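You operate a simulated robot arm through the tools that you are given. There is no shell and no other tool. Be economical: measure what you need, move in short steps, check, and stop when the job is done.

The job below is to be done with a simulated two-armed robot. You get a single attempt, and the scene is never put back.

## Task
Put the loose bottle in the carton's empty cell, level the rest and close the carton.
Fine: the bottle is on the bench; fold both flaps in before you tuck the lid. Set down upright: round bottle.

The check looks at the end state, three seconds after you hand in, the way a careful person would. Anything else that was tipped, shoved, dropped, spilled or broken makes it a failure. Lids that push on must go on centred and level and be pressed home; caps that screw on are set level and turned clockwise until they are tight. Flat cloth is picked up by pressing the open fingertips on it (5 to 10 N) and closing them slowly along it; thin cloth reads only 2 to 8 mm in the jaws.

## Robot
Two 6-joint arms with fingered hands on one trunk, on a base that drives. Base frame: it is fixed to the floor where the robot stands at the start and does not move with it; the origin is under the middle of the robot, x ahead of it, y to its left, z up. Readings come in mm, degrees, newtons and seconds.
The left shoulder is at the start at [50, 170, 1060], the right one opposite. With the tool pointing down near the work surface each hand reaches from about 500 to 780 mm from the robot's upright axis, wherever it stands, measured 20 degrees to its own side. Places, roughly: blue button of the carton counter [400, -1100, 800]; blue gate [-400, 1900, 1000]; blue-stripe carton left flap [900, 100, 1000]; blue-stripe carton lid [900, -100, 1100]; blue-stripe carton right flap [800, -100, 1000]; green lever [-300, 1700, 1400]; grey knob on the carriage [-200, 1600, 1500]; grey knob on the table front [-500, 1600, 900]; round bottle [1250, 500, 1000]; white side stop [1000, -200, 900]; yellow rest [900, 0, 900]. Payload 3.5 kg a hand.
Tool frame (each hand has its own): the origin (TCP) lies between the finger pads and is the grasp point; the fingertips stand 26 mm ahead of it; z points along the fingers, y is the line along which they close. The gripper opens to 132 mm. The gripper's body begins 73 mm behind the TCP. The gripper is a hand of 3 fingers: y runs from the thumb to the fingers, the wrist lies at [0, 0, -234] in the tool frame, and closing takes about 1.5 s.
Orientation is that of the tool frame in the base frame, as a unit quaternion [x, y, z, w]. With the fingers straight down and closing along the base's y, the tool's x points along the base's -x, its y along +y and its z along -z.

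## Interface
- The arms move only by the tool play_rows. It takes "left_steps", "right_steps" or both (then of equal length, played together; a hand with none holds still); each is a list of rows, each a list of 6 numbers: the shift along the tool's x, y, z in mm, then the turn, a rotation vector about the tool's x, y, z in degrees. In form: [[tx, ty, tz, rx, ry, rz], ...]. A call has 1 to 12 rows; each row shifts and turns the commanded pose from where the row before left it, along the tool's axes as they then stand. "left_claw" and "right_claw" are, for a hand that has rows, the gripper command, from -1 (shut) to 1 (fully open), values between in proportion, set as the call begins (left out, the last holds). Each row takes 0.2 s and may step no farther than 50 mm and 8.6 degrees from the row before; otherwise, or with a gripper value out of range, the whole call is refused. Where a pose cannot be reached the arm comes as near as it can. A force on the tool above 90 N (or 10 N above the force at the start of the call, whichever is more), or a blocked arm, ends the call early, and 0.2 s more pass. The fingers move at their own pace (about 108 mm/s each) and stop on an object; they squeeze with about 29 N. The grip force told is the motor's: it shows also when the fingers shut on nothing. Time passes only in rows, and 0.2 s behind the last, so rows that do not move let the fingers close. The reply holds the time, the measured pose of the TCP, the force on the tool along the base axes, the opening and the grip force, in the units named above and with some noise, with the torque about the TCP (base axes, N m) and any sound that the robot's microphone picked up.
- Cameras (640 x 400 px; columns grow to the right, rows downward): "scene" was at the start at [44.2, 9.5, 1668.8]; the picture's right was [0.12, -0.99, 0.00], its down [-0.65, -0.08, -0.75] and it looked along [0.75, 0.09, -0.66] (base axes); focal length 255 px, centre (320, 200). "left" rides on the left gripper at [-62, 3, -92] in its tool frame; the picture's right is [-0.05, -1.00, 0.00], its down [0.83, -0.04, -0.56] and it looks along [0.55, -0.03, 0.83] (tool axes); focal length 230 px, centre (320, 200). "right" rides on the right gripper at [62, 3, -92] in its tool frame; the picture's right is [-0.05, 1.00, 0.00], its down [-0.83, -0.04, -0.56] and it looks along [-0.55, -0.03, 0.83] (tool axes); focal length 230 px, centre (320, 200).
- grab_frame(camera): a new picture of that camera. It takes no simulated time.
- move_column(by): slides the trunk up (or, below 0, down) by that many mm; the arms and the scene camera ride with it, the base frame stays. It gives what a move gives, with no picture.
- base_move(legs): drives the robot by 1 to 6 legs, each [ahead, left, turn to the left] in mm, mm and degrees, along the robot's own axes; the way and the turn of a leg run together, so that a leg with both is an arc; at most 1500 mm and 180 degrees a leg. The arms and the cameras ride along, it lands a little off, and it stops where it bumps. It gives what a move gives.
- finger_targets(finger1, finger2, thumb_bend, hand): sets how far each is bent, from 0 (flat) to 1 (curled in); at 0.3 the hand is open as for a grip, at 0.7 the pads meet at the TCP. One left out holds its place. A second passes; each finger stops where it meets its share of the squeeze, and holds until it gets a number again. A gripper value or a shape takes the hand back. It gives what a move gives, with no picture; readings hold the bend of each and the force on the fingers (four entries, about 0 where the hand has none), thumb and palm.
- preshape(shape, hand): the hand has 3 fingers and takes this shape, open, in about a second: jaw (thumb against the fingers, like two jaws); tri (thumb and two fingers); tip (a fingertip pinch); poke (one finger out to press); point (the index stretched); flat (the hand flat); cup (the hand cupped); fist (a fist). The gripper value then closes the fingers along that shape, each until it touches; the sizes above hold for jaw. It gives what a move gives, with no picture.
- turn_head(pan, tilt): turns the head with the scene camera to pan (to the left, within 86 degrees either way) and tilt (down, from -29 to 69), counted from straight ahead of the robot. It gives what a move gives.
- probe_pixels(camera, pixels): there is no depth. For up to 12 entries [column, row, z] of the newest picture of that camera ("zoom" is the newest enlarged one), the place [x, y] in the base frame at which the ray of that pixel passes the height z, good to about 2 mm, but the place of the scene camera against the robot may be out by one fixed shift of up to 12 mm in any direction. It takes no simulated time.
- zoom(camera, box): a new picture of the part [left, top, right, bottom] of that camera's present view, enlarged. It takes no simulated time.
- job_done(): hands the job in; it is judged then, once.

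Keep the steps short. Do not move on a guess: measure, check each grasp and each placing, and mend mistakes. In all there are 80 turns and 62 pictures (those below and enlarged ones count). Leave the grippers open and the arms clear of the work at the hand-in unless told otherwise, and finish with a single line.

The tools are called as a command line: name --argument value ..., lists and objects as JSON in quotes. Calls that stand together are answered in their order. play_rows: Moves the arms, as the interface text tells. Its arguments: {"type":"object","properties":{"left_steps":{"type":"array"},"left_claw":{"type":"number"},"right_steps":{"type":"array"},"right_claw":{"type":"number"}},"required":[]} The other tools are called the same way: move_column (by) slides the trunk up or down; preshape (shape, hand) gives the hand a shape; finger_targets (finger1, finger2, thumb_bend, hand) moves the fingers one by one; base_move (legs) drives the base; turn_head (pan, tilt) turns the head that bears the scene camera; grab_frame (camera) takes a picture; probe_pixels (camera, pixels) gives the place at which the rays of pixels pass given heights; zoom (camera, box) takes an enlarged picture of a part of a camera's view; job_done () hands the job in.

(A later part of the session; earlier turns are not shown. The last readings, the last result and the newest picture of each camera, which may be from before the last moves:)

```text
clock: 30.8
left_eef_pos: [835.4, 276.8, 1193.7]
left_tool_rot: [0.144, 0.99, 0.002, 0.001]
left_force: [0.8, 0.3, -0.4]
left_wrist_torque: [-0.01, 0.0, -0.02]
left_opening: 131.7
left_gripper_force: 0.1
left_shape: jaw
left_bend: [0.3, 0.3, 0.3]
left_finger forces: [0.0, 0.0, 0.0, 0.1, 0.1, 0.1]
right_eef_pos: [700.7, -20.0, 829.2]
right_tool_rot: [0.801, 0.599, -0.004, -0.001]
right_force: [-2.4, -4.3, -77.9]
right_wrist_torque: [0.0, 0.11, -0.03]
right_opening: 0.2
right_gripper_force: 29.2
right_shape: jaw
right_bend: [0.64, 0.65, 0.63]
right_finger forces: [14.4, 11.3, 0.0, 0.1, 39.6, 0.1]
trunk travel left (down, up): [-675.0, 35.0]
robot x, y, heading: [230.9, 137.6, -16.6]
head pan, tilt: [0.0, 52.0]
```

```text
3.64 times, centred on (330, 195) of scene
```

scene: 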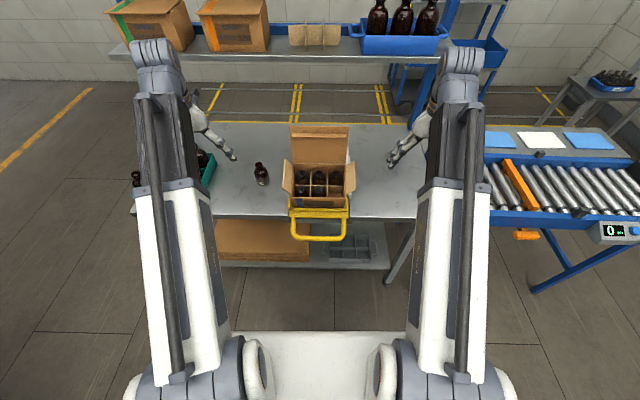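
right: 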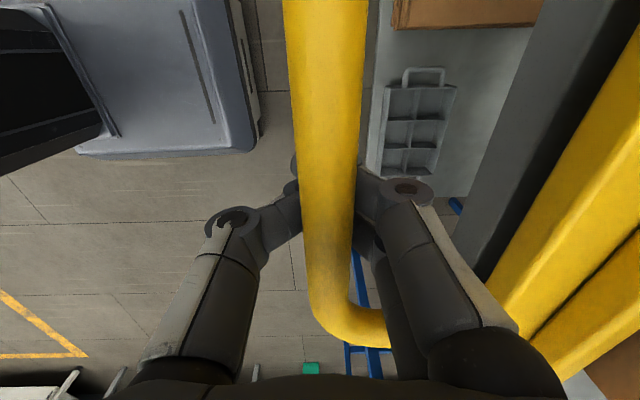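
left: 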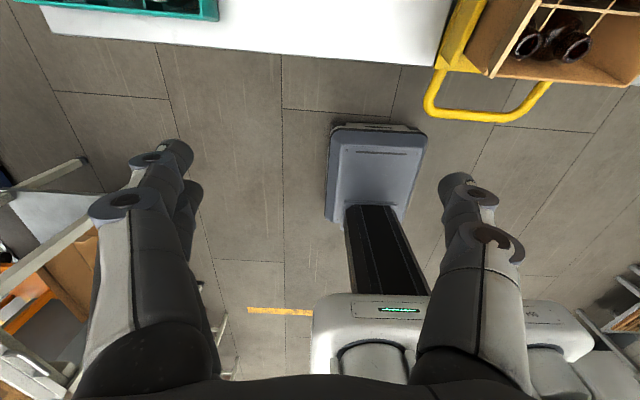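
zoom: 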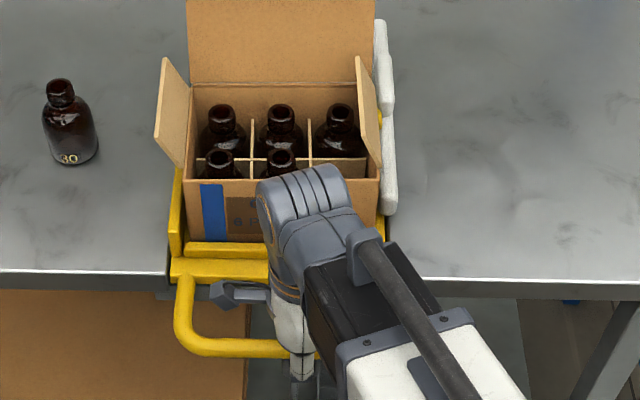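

The carton now stands visibly more upright: front face rows 180–240 versus 207–245 before, so the rest already levelled on the lifts and 78 N is its end stop. I release, back the right hand off, and check that it stays.

play_rows --right_steps '[[0, 0, 7, 0, 0, 0], [0, 0, 8, 0, 0, 0]]'

play_rows --right_claw 1 --right_steps '[[0, 0, 0, 0, 0, 0], [0, 0, 0, 0, 0, 0], [0, 0, 0, 0, 0, 0], [0, 0, 0, 0, 0, 0], [0, 0, 0, 0, 0, 0], [0, 0, 0, 0, 0, 0], [0, 0, 0, 0, 0, 0], [0, 0, -40, 0, 0, 0], [0, 0, -40, 0, 0, 0], [0, -25, -40, 0, 0, 0]]'

play_rows --right_steps '[[-45, 0, -40, 0, 0, 0], [-45, 0, -40, 0, 0, 0], [-45, 0, -40, 0, 0, 0], [-45, 0, -20, 0, 0, 0], [-45, 0, 0, 0, 0, 0], [-45, 0, 0, 0, 0, 0], [0, 0, 0, 0, 0, -8.2], [0, 0, 0, 0, 0, -8.2], [0, 0, 0, 0, 0, -8.2], [0, 0, 0, 0, 0, -8.2], [0, 0, 0, 0, 0, -8.2], [0, 0, 0, 0, 0, -8.2]]'

grab_frame --camera "right"

zoom --camera "scene" --box '[240, 120, 400, 250]'

```text
clock: 31.4
left_eef_pos: [832.9, 278.1, 1198.1]
left_tool_rot: [0.145, 0.989, 0.002, 0.003]
left_force: [-0.5, 0.1, -1.2]
left_wrist_torque: [0.0, -0.01, 0.02]
left_opening: 131.9
left_gripper_force: 0.0
left_shape: jaw
left_bend: [0.3, 0.3, 0.3]
left_finger forces: [0.1, 0.1, 0.1, 0.1, 0.1, 0.0]
right_eef_pos: [700.2, -17.9, 823.5]
right_tool_rot: [0.801, 0.598, 0.003, 0.002]
right_force: [-2.3, -0.5, -0.3]
right_wrist_torque: [0.01, -0.02, -0.04]
right_opening: 0.0
right_gripper_force: 29.0
right_shape: jaw
right_bend: [0.66, 0.66, 0.74]
right_finger forces: [0.6, 0.3, 0.0, 0.0, 2.1, 0.1]
trunk travel left (down, up): [-675.0, 35.0]
robot x, y, heading: [229.3, 138.8, -16.5]
head pan, tilt: [0.0, 52.0]
```

```text
clock: 33.6
left_eef_pos: [832.2, 277.1, 1198.0]
left_tool_rot: [0.145, 0.989, 0.002, 0.002]
left_force: [-0.2, -0.6, -0.1]
left_wrist_torque: [0.04, -0.01, 0.01]
left_opening: 131.9
left_gripper_force: 0.1
left_shape: jaw
left_bend: [0.3, 0.3, 0.3]
left_finger forces: [0.0, 0.0, 0.2, 0.0, 0.1, 0.0]
right_eef_pos: [678.6, -16.2, 943.4]
right_tool_rot: [0.801, 0.598, 0.001, 0.002]
right_force: [0.5, 0.0, -0.7]
right_wrist_torque: [-0.01, 0.01, 0.02]
right_opening: 131.7
right_gripper_force: 0.0
right_shape: jaw
right_bend: [0.3, 0.3, 0.3]
right_finger forces: [0.0, 0.0, 0.0, 0.1, 0.0, 0.1]
trunk travel left (down, up): [-675.0, 35.0]
robot x, y, heading: [228.9, 136.5, -16.6]
head pan, tilt: [0.0, 52.0]
```

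```text
refused: row 1 steps farther than a row can; nothing moved
```

```text
38 pictures are left
```

right: 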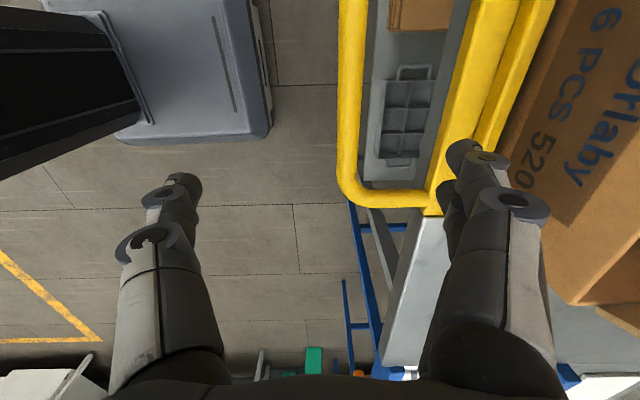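

```text
3.08 times, centred on (320, 185) of scene
```

zoom: 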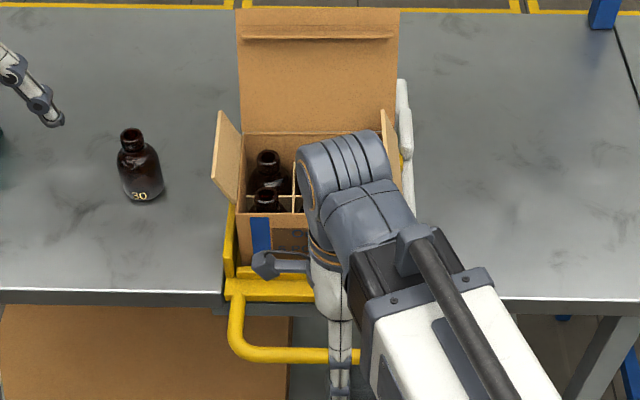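

It stays level after release. I move the right hand up and to the right and restore its yaw.

play_rows --right_steps '[[-30, 0, -38, 0, 0, 0], [-30, 0, -38, 0, 0, 0], [-30, 0, -38, 0, 0, 0], [-40, 0, -20, 0, 0, 0], [-40, 0, 0, 0, 0, 0], [-40, 0, 0, 0, 0, 0], [-40, 0, 0, 0, 0, -8.2], [0, 0, 0, 0, 0, -8.2], [0, 0, 0, 0, 0, -8.2], [0, 0, 0, 0, 0, -8.2], [0, 0, 0, 0, 0, -8.2], [0, 0, 0, 0, 0, -8.2]]'

play_rows --right_steps '[[0, 0, 0, 0, 0, -8.2], [0, 0, 0, 0, 0, -8.2], [0, 0, 0, 0, 0, -8.2], [0, 0, 0, 0, 0, -8.2], [0, 0, 0, 0, 0, -8.0]]'

zoom --camera "scene" --box '[255, 130, 355, 240]'

grab_frame --camera "right"

```text
clock: 36.2
left_eef_pos: [831.6, 278.6, 1197.9]
left_tool_rot: [0.144, 0.99, 0.001, 0.003]
left_force: [0.1, -0.1, 0.3]
left_wrist_torque: [-0.03, -0.01, 0.03]
left_opening: 131.7
left_gripper_force: 0.1
left_shape: jaw
left_bend: [0.3, 0.3, 0.3]
left_finger forces: [0.0, 0.0, 0.0, 0.1, 0.0, 0.1]
right_eef_pos: [602.5, -252.3, 1074.6]
right_tool_rot: [0.478, 0.878, 0.0, 0.002]
right_force: [0.8, -0.1, 0.4]
right_wrist_torque: [0.02, -0.04, 0.01]
right_opening: 131.9
right_gripper_force: 0.0
right_shape: jaw
right_bend: [0.3, 0.3, 0.3]
right_finger forces: [0.0, 0.0, 0.0, 0.0, 0.0, 0.1]
trunk travel left (down, up): [-675.0, 35.0]
robot x, y, heading: [230.9, 134.8, -16.5]
head pan, tilt: [0.0, 52.0]
```

```text
clock: 37.4
left_eef_pos: [832.1, 277.5, 1197.3]
left_tool_rot: [0.145, 0.989, 0.0, 0.003]
left_force: [-0.8, -0.8, 0.5]
left_wrist_torque: [-0.02, 0.01, -0.01]
left_opening: 132.0
left_gripper_force: 0.0
left_shape: jaw
left_bend: [0.3, 0.3, 0.3]
left_finger forces: [0.0, 0.1, 0.1, 0.1, 0.1, 0.0]
right_eef_pos: [604.5, -252.7, 1075.7]
right_tool_rot: [0.142, 0.99, -0.001, 0.002]
right_force: [-0.1, 0.1, -0.3]
right_wrist_torque: [0.02, -0.01, -0.05]
right_opening: 132.1
right_gripper_force: 0.1
right_shape: jaw
right_bend: [0.3, 0.3, 0.3]
right_finger forces: [0.0, 0.0, 0.0, 0.0, 0.1, 0.0]
trunk travel left (down, up): [-675.0, 35.0]
robot x, y, heading: [230.6, 138.5, -16.7]
head pan, tilt: [0.0, 52.0]
```

```text
3.64 times, centred on (305, 185) of scene
```

zoom: 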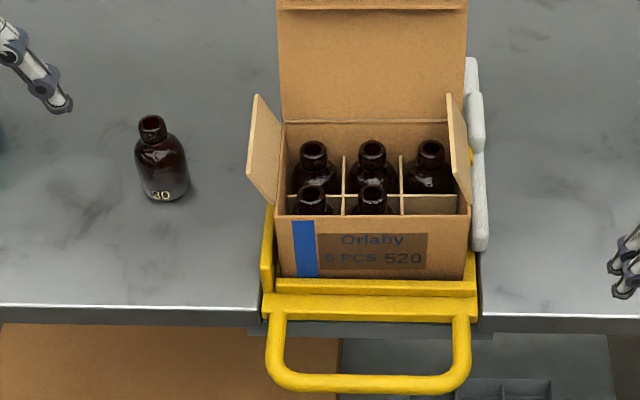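

```text
35 pictures are left
```

right: 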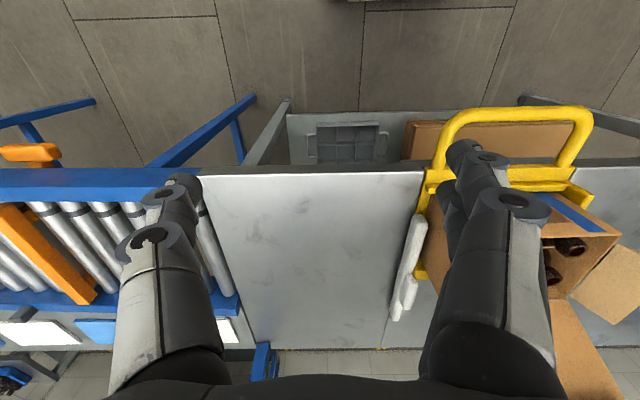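

Now I need the carton's exact pose when level. I zoom the right view on the carton and the bottle.

zoom --camera "right" --box '[400, 100, 640, 250]'

```text
2.67 times, centred on (520, 175) of right
```

zoom: 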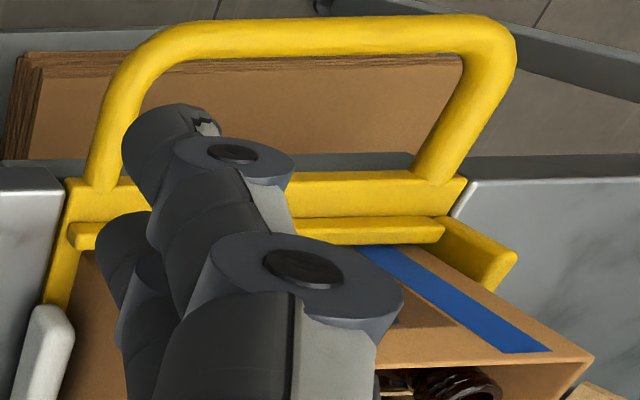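

I probe the carton's front-left top corner in both views, plus carton corners and bottle in the scene view.

probe_pixels --camera "right" --pixels '[[621.9, 233.8, 940], [621.9, 233.8, 960], [621.9, 233.8, 980]]'

probe_pixels --camera "scene" --pixels '[[293.2, 188.6, 940], [293.2, 188.6, 960], [293.2, 188.6, 980], [345.7, 189.1, 960], [294.8, 163.6, 960], [345.1, 163.6, 960], [263.3, 185, 850], [258.5, 165.2, 940], [335, 185.5, 960], [334, 171, 960]]'

```text
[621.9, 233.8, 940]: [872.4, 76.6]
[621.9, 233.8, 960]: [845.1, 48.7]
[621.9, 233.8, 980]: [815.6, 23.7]
```

```text
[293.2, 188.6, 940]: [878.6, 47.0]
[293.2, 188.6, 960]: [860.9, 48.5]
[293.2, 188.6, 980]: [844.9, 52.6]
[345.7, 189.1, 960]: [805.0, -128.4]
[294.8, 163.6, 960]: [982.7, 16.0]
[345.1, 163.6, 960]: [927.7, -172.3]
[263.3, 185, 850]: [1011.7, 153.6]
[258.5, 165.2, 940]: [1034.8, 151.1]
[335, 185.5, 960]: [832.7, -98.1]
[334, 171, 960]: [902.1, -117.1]
```

Carton top is at z≈958 and the bottle stands near [1025,150] with its top at about 940 — about 795 mm from my axis, a bit far. I drive 60 mm ahead.

base_move --legs '[[65, 0, 0]]'

```text
clock: 38.4
left_eef_pos: [898.0, 257.6, 1196.9]
left_tool_rot: [0.145, 0.989, 0.0, 0.001]
left_force: [0.9, 0.1, -0.4]
left_wrist_torque: [0.02, 0.03, 0.03]
left_opening: 132.0
left_gripper_force: 0.1
left_shape: jaw
left_bend: [0.3, 0.3, 0.3]
left_finger forces: [0.0, 0.0, 0.0, 0.1, 0.1, 0.1]
right_eef_pos: [668.1, -273.1, 1075.7]
right_tool_rot: [0.145, 0.989, -0.002, 0.001]
right_force: [0.6, 0.5, 0.1]
right_wrist_torque: [0.0, 0.0, 0.0]
right_opening: 131.6
right_gripper_force: 0.0
right_shape: jaw
right_bend: [0.3, 0.3, 0.3]
right_finger forces: [0.0, 0.1, 0.1, 0.0, 0.1, 0.0]
trunk travel left (down, up): [-675.0, 35.0]
robot x, y, heading: [291.9, 118.6, -16.8]
head pan, tilt: [0.0, 52.0]
```

I bring the left hand above the bottle to z≈1045 and look.

play_rows --left_steps '[[-38, -16, 0, 0, 0, 0], [-38, -16, 0, 0, 0, 0], [-38, -17, 0, 0, 0, 0], [-38, -17, 0, 0, 0, 0], [0, 0, 38, 0, 0, 0], [0, 0, 38, 0, 0, 0], [0, 0, 38, 0, 0, 0], [0, 0, 38, 0, 0, 0]]'

grab_frame --camera "left"

```text
clock: 40.2
left_eef_pos: [1023.0, 151.4, 1045.3]
left_tool_rot: [0.145, 0.989, 0.001, 0.002]
left_force: [-0.5, 0.3, 0.1]
left_wrist_torque: [0.03, -0.02, -0.01]
left_opening: 132.0
left_gripper_force: 0.1
left_shape: jaw
left_bend: [0.3, 0.3, 0.3]
left_finger forces: [0.0, 0.0, 0.0, 0.0, 0.0, 0.0]
right_eef_pos: [666.8, -272.1, 1075.7]
right_tool_rot: [0.145, 0.989, -0.001, 0.002]
right_force: [0.8, 0.0, -0.2]
right_wrist_torque: [0.01, 0.01, -0.02]
right_opening: 132.1
right_gripper_force: 0.0
right_shape: jaw
right_bend: [0.3, 0.3, 0.3]
right_finger forces: [0.0, 0.0, 0.0, 0.0, 0.1, 0.0]
trunk travel left (down, up): [-675.0, 35.0]
robot x, y, heading: [295.5, 117.9, -16.5]
head pan, tilt: [0.0, 52.0]
```

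```text
33 pictures are left
```

left: 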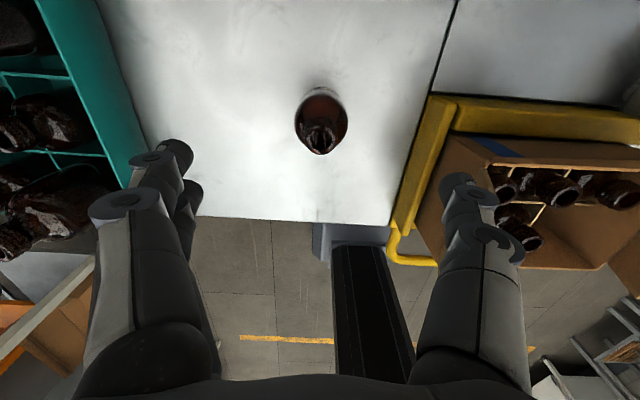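

Bottle mouth is at (322,140), roughly centred between the fingers. I zoom to look at the bottle and carton more closely.

zoom --camera "left" --box '[400, 80, 640, 300]'

zoom --camera "scene" --box '[240, 100, 380, 250]'

```text
1.82 times, centred on (520, 190) of left
```

zoom: 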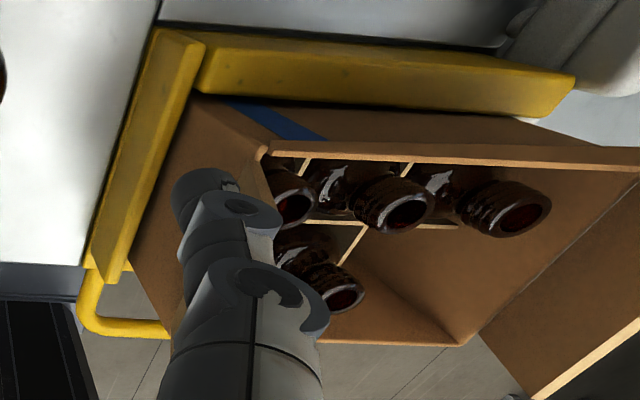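

```text
2.67 times, centred on (310, 175) of scene
```

zoom: 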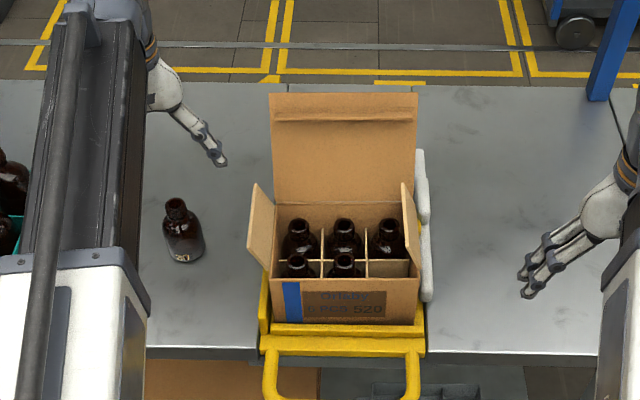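

The lid/left flap aren't drawn from behind, so I'll remember they're there. The empty cell is front-right. The bottle's mouth is nearly under the TCP; I descend to z≈985 and look again.

play_rows --left_steps '[[0, 0, 30, 0, 0, 0], [0, 0, 30, 0, 0, 0]]'

grab_frame --camera "left"

```text
clock: 40.8
left_eef_pos: [1024.5, 150.5, 984.8]
left_tool_rot: [0.145, 0.989, 0.0, 0.003]
left_force: [0.5, 0.4, 0.3]
left_wrist_torque: [0.03, -0.01, -0.02]
left_opening: 131.9
left_gripper_force: 0.0
left_shape: jaw
left_bend: [0.3, 0.3, 0.3]
left_finger forces: [0.0, 0.0, 0.0, 0.0, 0.0, 0.0]
right_eef_pos: [667.8, -271.9, 1075.6]
right_tool_rot: [0.145, 0.989, -0.001, 0.002]
right_force: [-0.5, -0.5, -0.4]
right_wrist_torque: [0.0, -0.01, 0.02]
right_opening: 132.1
right_gripper_force: 0.0
right_shape: jaw
right_bend: [0.3, 0.3, 0.3]
right_finger forces: [0.0, 0.0, 0.1, 0.1, 0.1, 0.0]
trunk travel left (down, up): [-675.0, 35.0]
robot x, y, heading: [291.4, 119.0, -16.5]
head pan, tilt: [0.0, 52.0]
```

```text
30 pictures are left
```

left: 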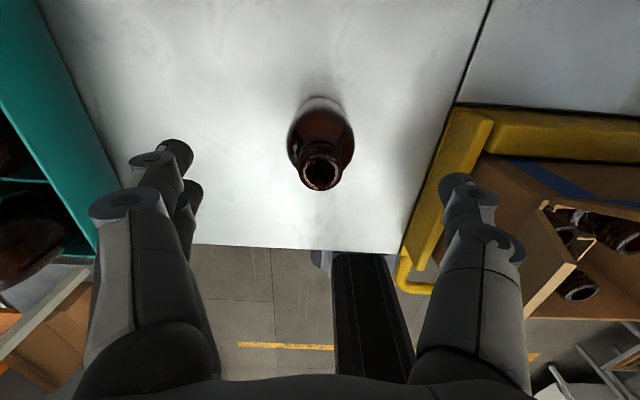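

The mouth centre stays on the TCP axis and comes out at z≈959. I descend to z≈951, so that the pads take the neck, and close.

play_rows --left_steps '[[0, 0, 20, 0, 0, 0], [0, 0, 14, 0, 0, 0]]'

play_rows --left_claw -1 --left_steps '[[0, 0, 0, 0, 0, 0], [0, 0, 0, 0, 0, 0], [0, 0, 0, 0, 0, 0], [0, 0, 0, 0, 0, 0], [0, 0, 0, 0, 0, 0], [0, 0, 0, 0, 0, 0], [0, 0, 0, 0, 0, 0]]'

grab_frame --camera "left"

```text
clock: 41.4
left_eef_pos: [1024.1, 150.5, 951.6]
left_tool_rot: [0.144, 0.99, 0.002, 0.003]
left_force: [0.0, 0.5, -0.1]
left_wrist_torque: [0.0, 0.04, 0.03]
left_opening: 131.8
left_gripper_force: 0.1
left_shape: jaw
left_bend: [0.3, 0.3, 0.3]
left_finger forces: [0.1, 0.0, 0.0, 0.1, 0.0, 0.0]
right_eef_pos: [667.4, -272.3, 1076.1]
right_tool_rot: [0.144, 0.99, -0.001, 0.002]
right_force: [0.6, 0.2, -0.4]
right_wrist_torque: [-0.03, 0.03, 0.0]
right_opening: 132.1
right_gripper_force: 0.1
right_shape: jaw
right_bend: [0.3, 0.3, 0.3]
right_finger forces: [0.1, 0.1, 0.1, 0.0, 0.0, 0.0]
trunk travel left (down, up): [-675.0, 35.0]
robot x, y, heading: [291.3, 117.0, -16.7]
head pan, tilt: [0.0, 52.0]
```

```text
clock: 43.0
left_eef_pos: [1026.0, 150.4, 952.1]
left_tool_rot: [0.145, 0.989, 0.0, 0.003]
left_force: [0.0, -0.1, -0.4]
left_wrist_torque: [-0.01, -0.06, 0.0]
left_opening: 17.4
left_gripper_force: 28.6
left_shape: jaw
left_bend: [0.72, 0.73, 0.7]
left_finger forces: [11.1, 14.0, 0.1, 0.0, 25.7, 0.1]
right_eef_pos: [667.5, -272.0, 1075.9]
right_tool_rot: [0.145, 0.989, -0.001, 0.001]
right_force: [0.5, -0.5, 0.3]
right_wrist_torque: [0.0, 0.02, 0.02]
right_opening: 132.0
right_gripper_force: 0.1
right_shape: jaw
right_bend: [0.3, 0.3, 0.3]
right_finger forces: [0.0, 0.1, 0.0, 0.1, 0.0, 0.1]
trunk travel left (down, up): [-675.0, 35.0]
robot x, y, heading: [298.1, 117.8, -16.9]
head pan, tilt: [0.0, 52.0]
```

```text
29 pictures are left
```

left: 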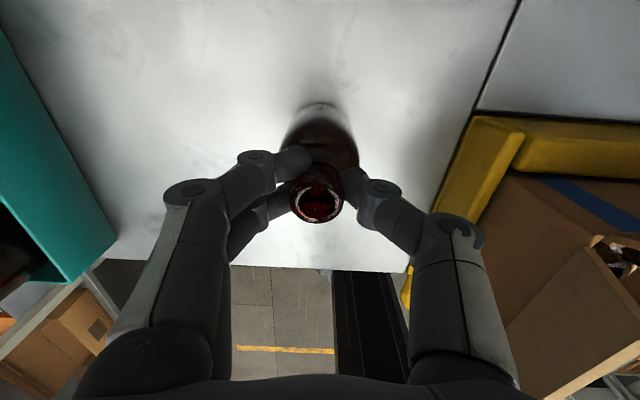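

The neck is held (17 mm, 25 N). I lift it 200 mm and check.

play_rows --left_steps '[[0, 0, -20, 0, 0, 0], [0, 0, -40, 0, 0, 0], [0, 0, -45, 0, 0, 0], [0, 0, -45, 0, 0, 0], [0, 0, -45, 0, 0, 0]]'

play_rows --left_steps '[[35, 0, 0, 0, 0, 0], [35, 0, 0, 0, 0, 0], [36, 0, 0, 0, 0, 0], [0, -37, 0, 0, 0, 0], [0, -37, 0, 0, 0, 0], [0, -37, 0, 0, 0, 0], [0, -37, 0, 0, 0, 0], [0, -37, 0, 0, 0, 0], [0, -37, 0, 0, 0, 0], [0, -37, 0, 0, 0, 0], [0, -38, 0, 0, 0, 0]]'

grab_frame --camera "left"

zoom --camera "scene" --box '[240, 80, 400, 240]'

```text
clock: 44.2
left_eef_pos: [1022.8, 150.6, 1145.4]
left_tool_rot: [0.145, 0.989, 0.0, 0.003]
left_force: [0.2, -0.7, -0.6]
left_wrist_torque: [0.0, -0.01, -0.02]
left_opening: 17.2
left_gripper_force: 29.4
left_shape: jaw
left_bend: [0.72, 0.73, 0.7]
left_finger forces: [12.3, 14.5, 0.0, 0.0, 25.7, 0.0]
right_eef_pos: [667.4, -271.8, 1076.4]
right_tool_rot: [0.145, 0.989, 0.0, 0.002]
right_force: [-0.2, 0.5, -0.5]
right_wrist_torque: [-0.01, -0.02, -0.01]
right_opening: 131.8
right_gripper_force: 0.1
right_shape: jaw
right_bend: [0.3, 0.3, 0.3]
right_finger forces: [0.0, 0.0, 0.0, 0.0, 0.1, 0.0]
trunk travel left (down, up): [-675.0, 35.0]
robot x, y, heading: [292.1, 120.7, -16.6]
head pan, tilt: [0.0, 52.0]
```

```text
clock: 46.6
left_eef_pos: [837.0, -100.9, 1145.0]
left_tool_rot: [0.145, 0.989, 0.001, 0.002]
left_force: [0.4, -0.5, -1.3]
left_wrist_torque: [0.02, -0.01, 0.02]
left_opening: 16.9
left_gripper_force: 29.2
left_shape: jaw
left_bend: [0.72, 0.73, 0.7]
left_finger forces: [12.6, 14.7, 0.1, 0.0, 25.8, 0.1]
right_eef_pos: [666.5, -273.3, 1076.6]
right_tool_rot: [0.145, 0.989, -0.002, 0.002]
right_force: [0.2, 0.4, -0.2]
right_wrist_torque: [0.01, 0.02, 0.02]
right_opening: 131.7
right_gripper_force: 0.1
right_shape: jaw
right_bend: [0.3, 0.3, 0.3]
right_finger forces: [0.0, 0.1, 0.0, 0.0, 0.1, 0.0]
trunk travel left (down, up): [-675.0, 35.0]
robot x, y, heading: [295.6, 119.4, -16.8]
head pan, tilt: [0.0, 52.0]
```

```text
28 pictures are left
```

left: 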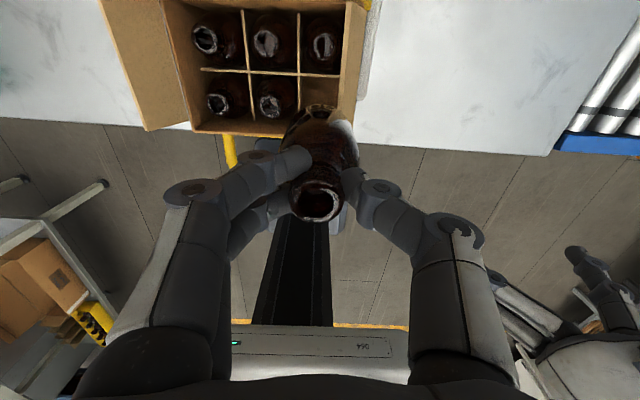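

```text
2.50 times, centred on (320, 160) of scene
```

zoom: 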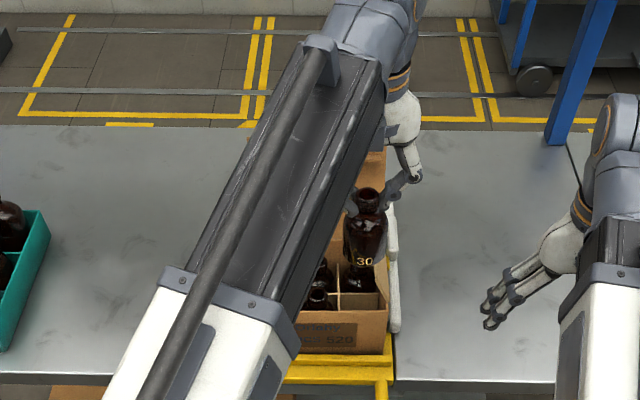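

I see the carton's five mouths at (205,38), (266,42), (324,45), (217,103), (269,105). I probe them at candidate heights to place the empty cell.

probe_pixels --camera "left" --pixels '[[205, 38, 960], [266, 42, 960], [324, 45, 960], [217, 103, 960], [269, 105, 960], [205, 38, 980], [266, 42, 980], [324, 45, 980], [217, 103, 980], [269, 105, 980], [345, 132, 958], [188, 132, 958]]'

zoom --camera "left" --box '[150, 0, 390, 150]'

```text
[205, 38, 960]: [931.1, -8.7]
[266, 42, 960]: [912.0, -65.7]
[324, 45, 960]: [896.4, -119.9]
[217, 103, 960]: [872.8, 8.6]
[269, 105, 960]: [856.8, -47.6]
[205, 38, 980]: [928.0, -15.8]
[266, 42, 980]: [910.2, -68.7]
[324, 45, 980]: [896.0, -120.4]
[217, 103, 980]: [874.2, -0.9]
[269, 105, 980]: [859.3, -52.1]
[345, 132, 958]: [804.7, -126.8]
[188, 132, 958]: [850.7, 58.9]
```

```text
2.67 times, centred on (270, 75) of left
```

zoom: 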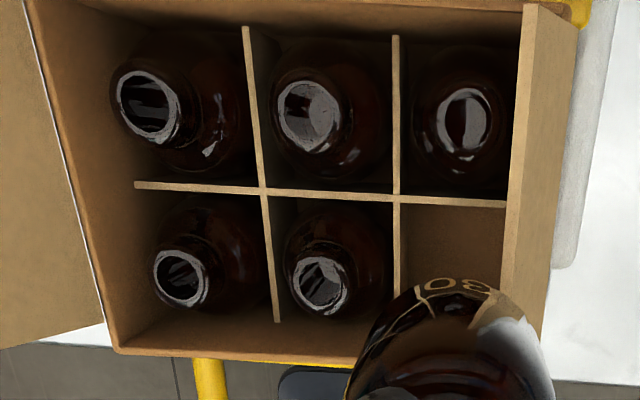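

The empty cell's centre works out at about [840,-104]. I shift 4 mm ahead and 2 mm right, lower to z≈1080, and check before entering.

play_rows --left_steps '[[-3.5, -2, 20, 0, 0, 0], [0, 0, 25, 0, 0, 0], [0, 0, 20, 0, 0, 0]]'

grab_frame --camera "left"

zoom --camera "scene" --box '[300, 130, 370, 220]'

```text
clock: 47.4
left_eef_pos: [840.0, -106.4, 1078.7]
left_tool_rot: [0.145, 0.989, -0.001, 0.003]
left_force: [0.0, 0.3, -0.9]
left_wrist_torque: [-0.01, 0.04, 0.0]
left_opening: 17.2
left_gripper_force: 29.1
left_shape: jaw
left_bend: [0.72, 0.73, 0.7]
left_finger forces: [13.5, 15.5, 0.0, 0.1, 26.7, 0.1]
right_eef_pos: [667.5, -271.6, 1076.4]
right_tool_rot: [0.145, 0.989, 0.0, 0.001]
right_force: [0.2, 0.8, -0.1]
right_wrist_torque: [0.01, -0.01, 0.0]
right_opening: 132.1
right_gripper_force: 0.1
right_shape: jaw
right_bend: [0.3, 0.3, 0.3]
right_finger forces: [0.0, 0.0, 0.1, 0.0, 0.0, 0.0]
trunk travel left (down, up): [-675.0, 35.0]
robot x, y, heading: [290.5, 120.7, -16.6]
head pan, tilt: [0.0, 52.0]
```

```text
25 pictures are left
```

left: 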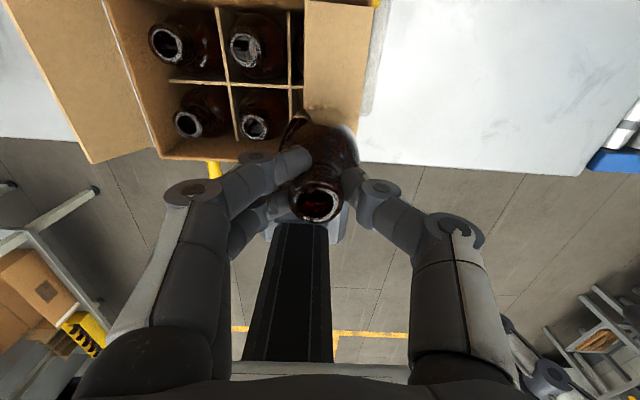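

```text
4.44 times, centred on (335, 175) of scene
```

zoom: 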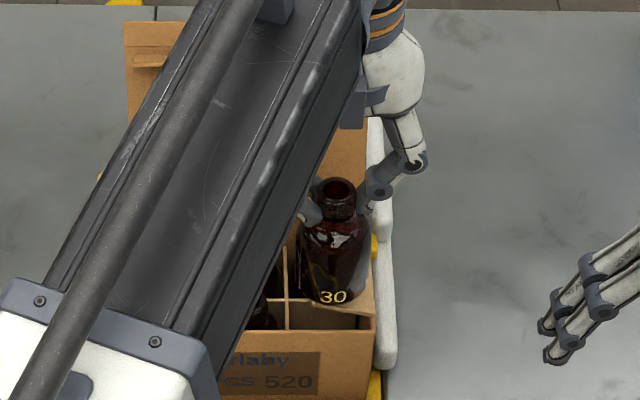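

The right flap leans inward over the empty cell, so the bottle would catch it. I raise the bottle to clear it and look at the flap.

play_rows --left_steps '[[0, 0, -25, 0, 0, 0], [0, 0, -40, 0, 0, 0], [0, 40, 0, 0, 0, 0], [0, 40, 0, 0, 0, 0], [0, 40, 0, 0, 0, 0]]'

grab_frame --camera "left"

zoom --camera "scene" --box '[285, 120, 395, 230]'

```text
clock: 48.6
left_eef_pos: [875.3, 6.4, 1147.7]
left_tool_rot: [0.145, 0.989, 0.001, 0.004]
left_force: [0.3, -0.8, -1.3]
left_wrist_torque: [0.0, -0.01, 0.03]
left_opening: 17.5
left_gripper_force: 28.4
left_shape: jaw
left_bend: [0.72, 0.73, 0.7]
left_finger forces: [13.8, 15.8, 0.0, 0.0, 26.5, 0.0]
right_eef_pos: [667.3, -271.8, 1075.7]
right_tool_rot: [0.144, 0.99, -0.001, 0.002]
right_force: [-0.7, -0.5, -1.0]
right_wrist_torque: [0.04, -0.02, 0.02]
right_opening: 131.8
right_gripper_force: 0.2
right_shape: jaw
right_bend: [0.3, 0.3, 0.3]
right_finger forces: [0.0, 0.0, 0.0, 0.1, 0.0, 0.0]
trunk travel left (down, up): [-675.0, 35.0]
robot x, y, heading: [294.3, 123.0, -16.6]
head pan, tilt: [0.0, 52.0]
```

```text
23 pictures are left
```

left: 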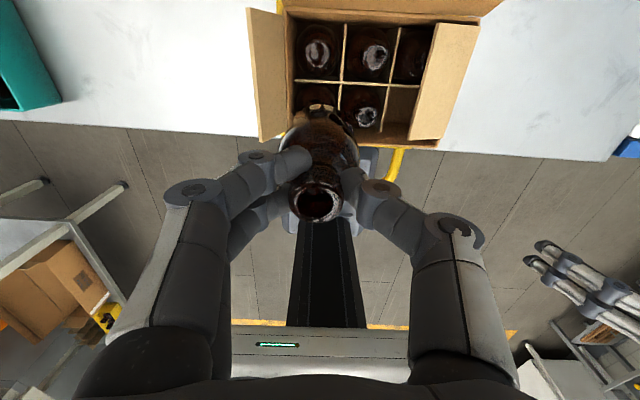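

```text
3.64 times, centred on (340, 175) of scene
```

zoom: 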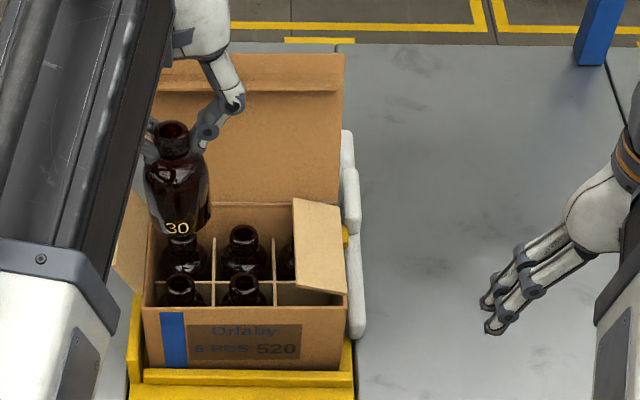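

The flap now leans in about 45°. I move the bottle hand further left, close the right hand and bring it over the empty cell, beside the flap's edge, to push it open outward.

play_rows --left_steps '[[0, 40, 0, 0, 0, 0], [0, 40, 0, 0, 0, 0], [0, 40, 0, 0, 0, 0], [0, 0, 0, 0, 0, 0], [0, 0, 0, 0, 0, 0], [0, 0, 0, 0, 0, 0], [0, 0, 0, 0, 0, 0], [0, 0, 0, 0, 0, 0], [0, 0, 0, 0, 0, 0], [0, 0, 0, 0, 0, 0]]' --right_steps '[[0, 0, -30, 0, 0, 0], [-15, 34, -10, 0, 0, 0], [-15, 34, 0, 0, 0, 0], [-15, 34, 0, 0, 0, 0], [-15, 34, 0, 0, 0, 0], [-15, 34, 0, 0, 0, 0], [-15, 34, 0, 0, 0, 0], [-14, 34, 0, 0, 0, 0], [-14, 0, 0, 0, 0, 0], [0, 0, 0, 0, 0, 0]]' --right_claw -1

grab_frame --camera "right"

```text
clock: 50.8
left_eef_pos: [909.5, 123.6, 1144.4]
left_tool_rot: [0.145, 0.989, 0.0, 0.003]
left_force: [-0.5, 0.3, -0.6]
left_wrist_torque: [-0.02, -0.01, -0.04]
left_opening: 17.0
left_gripper_force: 29.0
left_shape: jaw
left_bend: [0.72, 0.73, 0.7]
left_finger forces: [13.8, 15.8, 0.1, 0.0, 26.4, 0.1]
right_eef_pos: [847.8, -75.7, 1116.6]
right_tool_rot: [0.144, 0.99, -0.001, 0.003]
right_force: [-0.2, 0.0, 0.3]
right_wrist_torque: [0.0, -0.02, 0.04]
right_opening: 0.0
right_gripper_force: 29.3
right_shape: jaw
right_bend: [0.66, 0.66, 0.67]
right_finger forces: [0.0, 0.0, 0.0, 0.0, 0.1, 0.0]
trunk travel left (down, up): [-675.0, 35.0]
robot x, y, heading: [291.7, 122.2, -16.7]
head pan, tilt: [0.0, 52.0]
```

```text
21 pictures are left
```

right: 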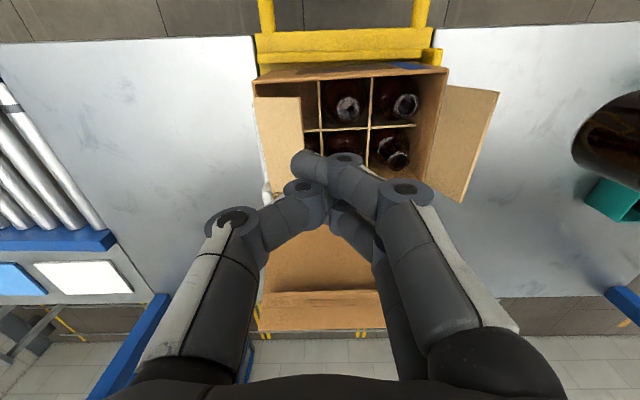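

The flap's edge is at column 303, just right of the closed fingertips. I shift 10 mm left, go down so the tips are at about z=985, then sweep 85 mm to the right to swing the flap open.

play_rows --right_steps '[[0, 10, 0, 0, 0, 0], [0, 0, 35, 0, 0, 0], [0, 0, 35, 0, 0, 0], [0, 0, 35, 0, 0, 0]]'

play_rows --right_steps '[[0, -15, 0, 0, 0, 0], [0, -15, 0, 0, 0, 0], [0, -15, 0, 0, 0, 0], [0, -15, 0, 0, 0, 0], [0, -15, 0, 0, 0, 0], [0, -15, 0, 0, 0, 0], [0, -10, 0, 0, 0, 0]]'

grab_frame --camera "right"

```text
clock: 51.8
left_eef_pos: [909.7, 124.0, 1144.1]
left_tool_rot: [0.146, 0.989, 0.001, 0.003]
left_force: [-0.2, -1.0, -0.9]
left_wrist_torque: [-0.01, 0.01, 0.01]
left_opening: 17.3
left_gripper_force: 28.9
left_shape: jaw
left_bend: [0.72, 0.73, 0.7]
left_finger forces: [13.8, 15.8, 0.0, 0.1, 26.3, 0.1]
right_eef_pos: [850.1, -67.8, 1009.8]
right_tool_rot: [0.144, 0.99, -0.001, 0.002]
right_force: [0.0, 0.6, 0.0]
right_wrist_torque: [0.0, -0.04, -0.03]
right_opening: 0.0
right_gripper_force: 28.4
right_shape: jaw
right_bend: [0.66, 0.66, 0.67]
right_finger forces: [0.1, 0.1, 0.1, 0.1, 0.0, 0.0]
trunk travel left (down, up): [-675.0, 35.0]
robot x, y, heading: [295.4, 118.8, -16.6]
head pan, tilt: [0.0, 52.0]
```

```text
clock: 53.4
left_eef_pos: [909.4, 123.1, 1144.8]
left_tool_rot: [0.145, 0.989, 0.001, 0.002]
left_force: [-0.3, 0.2, -1.4]
left_wrist_torque: [-0.01, -0.01, -0.03]
left_opening: 17.3
left_gripper_force: 30.0
left_shape: jaw
left_bend: [0.72, 0.73, 0.7]
left_finger forces: [13.8, 15.7, 0.0, 0.0, 26.4, 0.1]
right_eef_pos: [822.4, -166.3, 1012.0]
right_tool_rot: [0.144, 0.99, -0.002, 0.002]
right_force: [0.3, 0.2, -0.1]
right_wrist_torque: [0.04, 0.04, 0.02]
right_opening: 0.0
right_gripper_force: 29.3
right_shape: jaw
right_bend: [0.66, 0.66, 0.67]
right_finger forces: [0.0, 0.0, 0.0, 0.0, 0.1, 0.1]
trunk travel left (down, up): [-675.0, 35.0]
robot x, y, heading: [294.3, 117.1, -16.7]
head pan, tilt: [0.0, 52.0]
```

```text
20 pictures are left
```

right: 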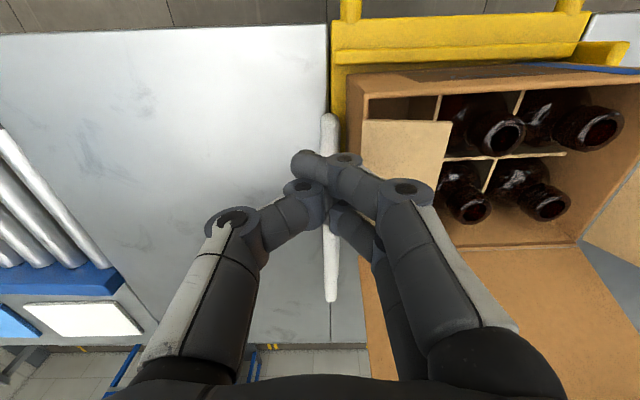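

The fingers slid over the flap instead and folded it further in. I raise the right hand and look from the scene camera to see how it lies.

play_rows --right_steps '[[0, 0, -40, 0, 0, 0], [40, -25, -10, 0, 0, 0], [40, -25, 0, 0, 0, 0]]'

zoom --camera "scene" --box '[290, 140, 370, 220]'

probe_pixels --camera "right" --pixels '[[320, 200, 1000]]'

```text
clock: 54.2
left_eef_pos: [908.6, 124.5, 1143.8]
left_tool_rot: [0.145, 0.989, 0.001, 0.004]
left_force: [0.0, 0.4, -1.0]
left_wrist_torque: [-0.02, -0.01, 0.01]
left_opening: 17.3
left_gripper_force: 28.9
left_shape: jaw
left_bend: [0.72, 0.73, 0.7]
left_finger forces: [13.7, 15.7, 0.0, 0.1, 26.3, 0.1]
right_eef_pos: [733.4, -186.2, 1063.0]
right_tool_rot: [0.144, 0.99, -0.001, 0.001]
right_force: [0.4, 0.3, -0.4]
right_wrist_torque: [-0.01, -0.01, 0.02]
right_opening: 0.2
right_gripper_force: 29.2
right_shape: jaw
right_bend: [0.66, 0.66, 0.67]
right_finger forces: [0.1, 0.0, 0.0, 0.0, 0.0, 0.1]
trunk travel left (down, up): [-675.0, 35.0]
robot x, y, heading: [291.4, 120.2, -16.5]
head pan, tilt: [0.0, 52.0]
```

```text
5.00 times, centred on (330, 180) of scene
```

zoom: 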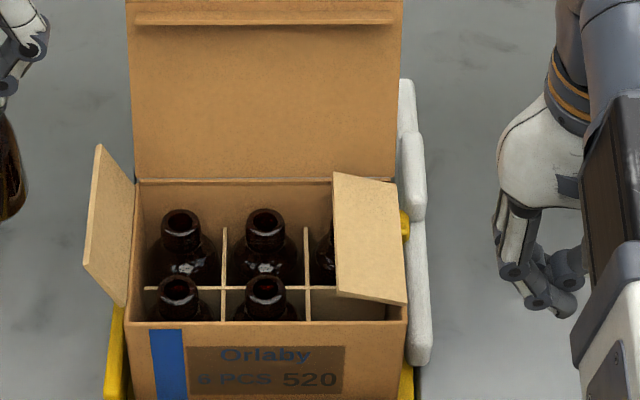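

```text
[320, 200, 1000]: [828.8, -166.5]
```

The flap lies nearly flat over the empty cell, leaving about a 17 mm slit between its inner edge (col 336) and the divider (col 308). I'll use one right finger dipped into that slit, hook its tip under the flap and lift. First I shape the hand: one finger out, the other curled, and look from above.

play_rows --right_claw 1 --right_steps '[[-40, 30, -20, 0, 0, 0], [-40, 29, 0, 0, 0, 0], [0, 0, 0, 0, 0, 0], [0, 0, 0, 0, 0, 0], [0, 0, 0, 0, 0, 0], [0, 0, 0, 0, 0, 0], [0, 0, 0, 0, 0, 0]]'

finger_targets --hand "right" --finger1 0.3 --finger2 1.0 --thumb_bend 0.3

grab_frame --camera "right"

```text
refused: row 1 steps farther than a row can; nothing moved
```

```text
clock: 55.2
left_eef_pos: [910.5, 122.8, 1144.4]
left_tool_rot: [0.145, 0.989, 0.001, 0.003]
left_force: [-0.3, -0.4, 0.0]
left_wrist_torque: [-0.01, -0.03, -0.01]
left_opening: 17.3
left_gripper_force: 29.0
left_shape: jaw
left_bend: [0.72, 0.73, 0.7]
left_finger forces: [13.8, 15.8, 0.0, 0.0, 26.4, 0.1]
right_eef_pos: [734.1, -186.7, 1061.7]
right_tool_rot: [0.144, 0.99, -0.001, 0.002]
right_force: [0.1, 0.0, 0.0]
right_wrist_torque: [-0.02, 0.01, 0.02]
right_opening: 65.7
right_gripper_force: 0.1
right_shape: fingers
right_bend: [0.3, 0.71, 0.66]
right_finger forces: [0.1, 0.1, 0.0, 0.1, 0.0, 0.0]
trunk travel left (down, up): [-675.0, 35.0]
robot x, y, heading: [293.5, 123.8, -17.0]
head pan, tilt: [0.0, 52.0]
```

```text
18 pictures are left
```

right: 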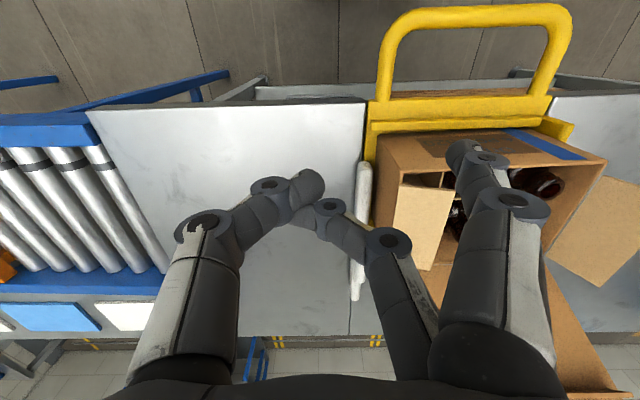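

Thumb and curled finger met; I'll free the thumb outward first, then curl finger 2 fully, then move above the slit (n +94, t +58).

finger_targets --hand "right" --thumb_bend 0.15 --finger2 1.0

play_rows --right_steps '[[-31, 19, 0, 0, 0, 0], [-31, 19, 0, 0, 0, 0], [-31, 20, 0, 0, 0, 0]]'

grab_frame --camera "right"

```text
clock: 56.2
left_eef_pos: [909.2, 122.9, 1144.7]
left_tool_rot: [0.145, 0.989, 0.0, 0.002]
left_force: [0.2, 0.2, -1.0]
left_wrist_torque: [0.0, 0.01, 0.0]
left_opening: 17.1
left_gripper_force: 29.3
left_shape: jaw
left_bend: [0.72, 0.73, 0.7]
left_finger forces: [13.7, 15.8, 0.1, 0.0, 26.4, 0.1]
right_eef_pos: [734.9, -187.7, 1061.9]
right_tool_rot: [0.145, 0.989, -0.001, 0.002]
right_force: [0.2, -1.0, 0.0]
right_wrist_torque: [0.01, -0.02, -0.01]
right_opening: 71.4
right_gripper_force: 0.1
right_shape: fingers
right_bend: [0.3, 0.73, 0.76]
right_finger forces: [0.0, 0.0, 0.1, 0.0, 0.0, 0.0]
trunk travel left (down, up): [-675.0, 35.0]
robot x, y, heading: [294.0, 120.2, -16.8]
head pan, tilt: [0.0, 52.0]
```

```text
clock: 57.0
left_eef_pos: [909.7, 123.2, 1144.4]
left_tool_rot: [0.145, 0.989, 0.001, 0.002]
left_force: [0.1, 1.0, -1.5]
left_wrist_torque: [0.01, -0.01, 0.01]
left_opening: 17.2
left_gripper_force: 28.9
left_shape: jaw
left_bend: [0.72, 0.73, 0.7]
left_finger forces: [13.7, 15.8, 0.0, 0.0, 26.5, 0.1]
right_eef_pos: [839.2, -161.7, 1062.6]
right_tool_rot: [0.145, 0.989, -0.001, 0.002]
right_force: [-0.4, 0.6, 0.0]
right_wrist_torque: [-0.01, 0.01, -0.02]
right_opening: 74.9
right_gripper_force: 0.0
right_shape: fingers
right_bend: [0.3, 0.75, 0.85]
right_finger forces: [0.1, 0.0, 0.0, 0.1, 0.0, 0.0]
trunk travel left (down, up): [-675.0, 35.0]
robot x, y, heading: [296.1, 119.2, -16.7]
head pan, tilt: [0.0, 52.0]
```

```text
17 pictures are left
```

right: 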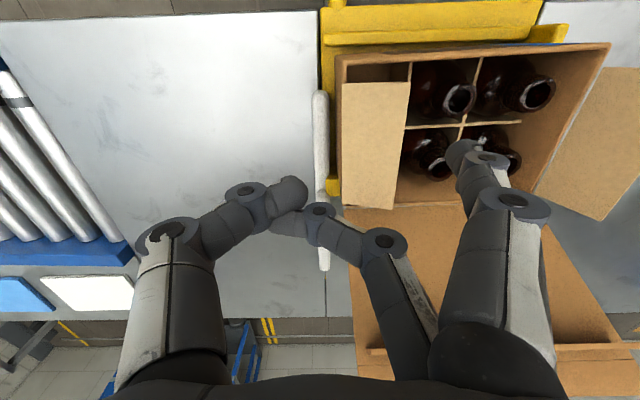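

With both fingers straight and spanning n≈825–875 they can go down just left of the flap's edge (t≈168), above the dividers and clear of the necks. I open the hand, shift 9 mm left and descend partway, then look.

play_rows --right_claw 1 --right_steps '[[0, 3, -10, 0, 0, 0], [0, 3, 0, 0, 0, 0], [0, 4, 0, 0, 0, 0], [0, 0, 0, 0, 0, 0], [0, 0, 0, 0, 0, 0], [0, 0, 0, 0, 0, 0], [0, 0, 0, 0, 0, 0]]'

play_rows --right_steps '[[0, 0, 25, 0, 0, 0], [0, 0, 25, 0, 0, 0], [0, 0, 15, 0, 0, 0]]'

grab_frame --camera "right"

zoom --camera "scene" --box '[290, 140, 370, 220]'

```text
clock: 58.6
left_eef_pos: [908.5, 123.0, 1144.3]
left_tool_rot: [0.145, 0.989, 0.0, 0.002]
left_force: [-0.6, 0.3, -0.1]
left_wrist_torque: [-0.03, -0.01, -0.02]
left_opening: 17.2
left_gripper_force: 29.1
left_shape: jaw
left_bend: [0.72, 0.73, 0.7]
left_finger forces: [13.8, 15.8, 0.0, 0.1, 26.4, 0.1]
right_eef_pos: [842.9, -150.1, 1071.3]
right_tool_rot: [0.145, 0.989, -0.001, 0.002]
right_force: [-0.3, 0.3, -0.8]
right_wrist_torque: [0.0, 0.02, 0.03]
right_opening: 132.1
right_gripper_force: 0.1
right_shape: jaw
right_bend: [0.3, 0.3, 0.3]
right_finger forces: [0.0, 0.1, 0.0, 0.1, 0.1, 0.0]
trunk travel left (down, up): [-675.0, 35.0]
robot x, y, heading: [292.3, 120.2, -16.7]
head pan, tilt: [0.0, 52.0]
```

```text
clock: 59.4
left_eef_pos: [910.0, 123.3, 1144.7]
left_tool_rot: [0.145, 0.989, 0.001, 0.003]
left_force: [0.7, 0.6, -1.0]
left_wrist_torque: [0.02, 0.03, 0.0]
left_opening: 17.3
left_gripper_force: 29.0
left_shape: jaw
left_bend: [0.72, 0.73, 0.7]
left_finger forces: [13.8, 15.8, 0.1, 0.0, 26.4, 0.0]
right_eef_pos: [840.8, -152.7, 1006.8]
right_tool_rot: [0.145, 0.989, -0.001, 0.002]
right_force: [-0.4, -0.3, -0.4]
right_wrist_torque: [0.0, -0.03, 0.0]
right_opening: 131.9
right_gripper_force: 0.0
right_shape: jaw
right_bend: [0.3, 0.3, 0.3]
right_finger forces: [0.0, 0.1, 0.1, 0.0, 0.0, 0.1]
trunk travel left (down, up): [-675.0, 35.0]
robot x, y, heading: [291.4, 117.3, -16.8]
head pan, tilt: [0.0, 52.0]
```

```text
16 pictures are left
```

right: 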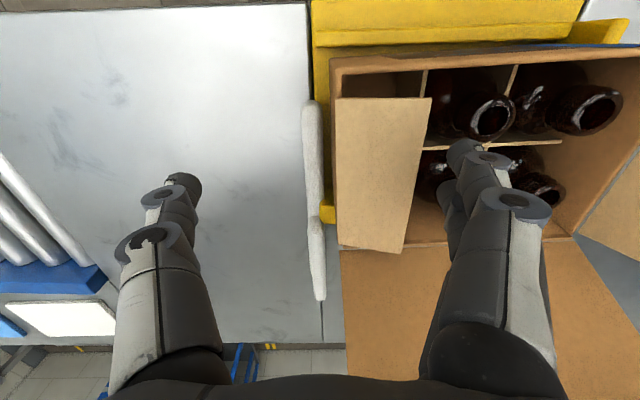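

```text
5.00 times, centred on (330, 180) of scene
```

zoom: 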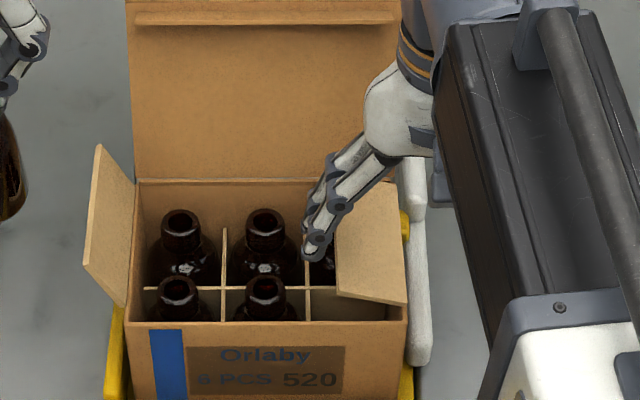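

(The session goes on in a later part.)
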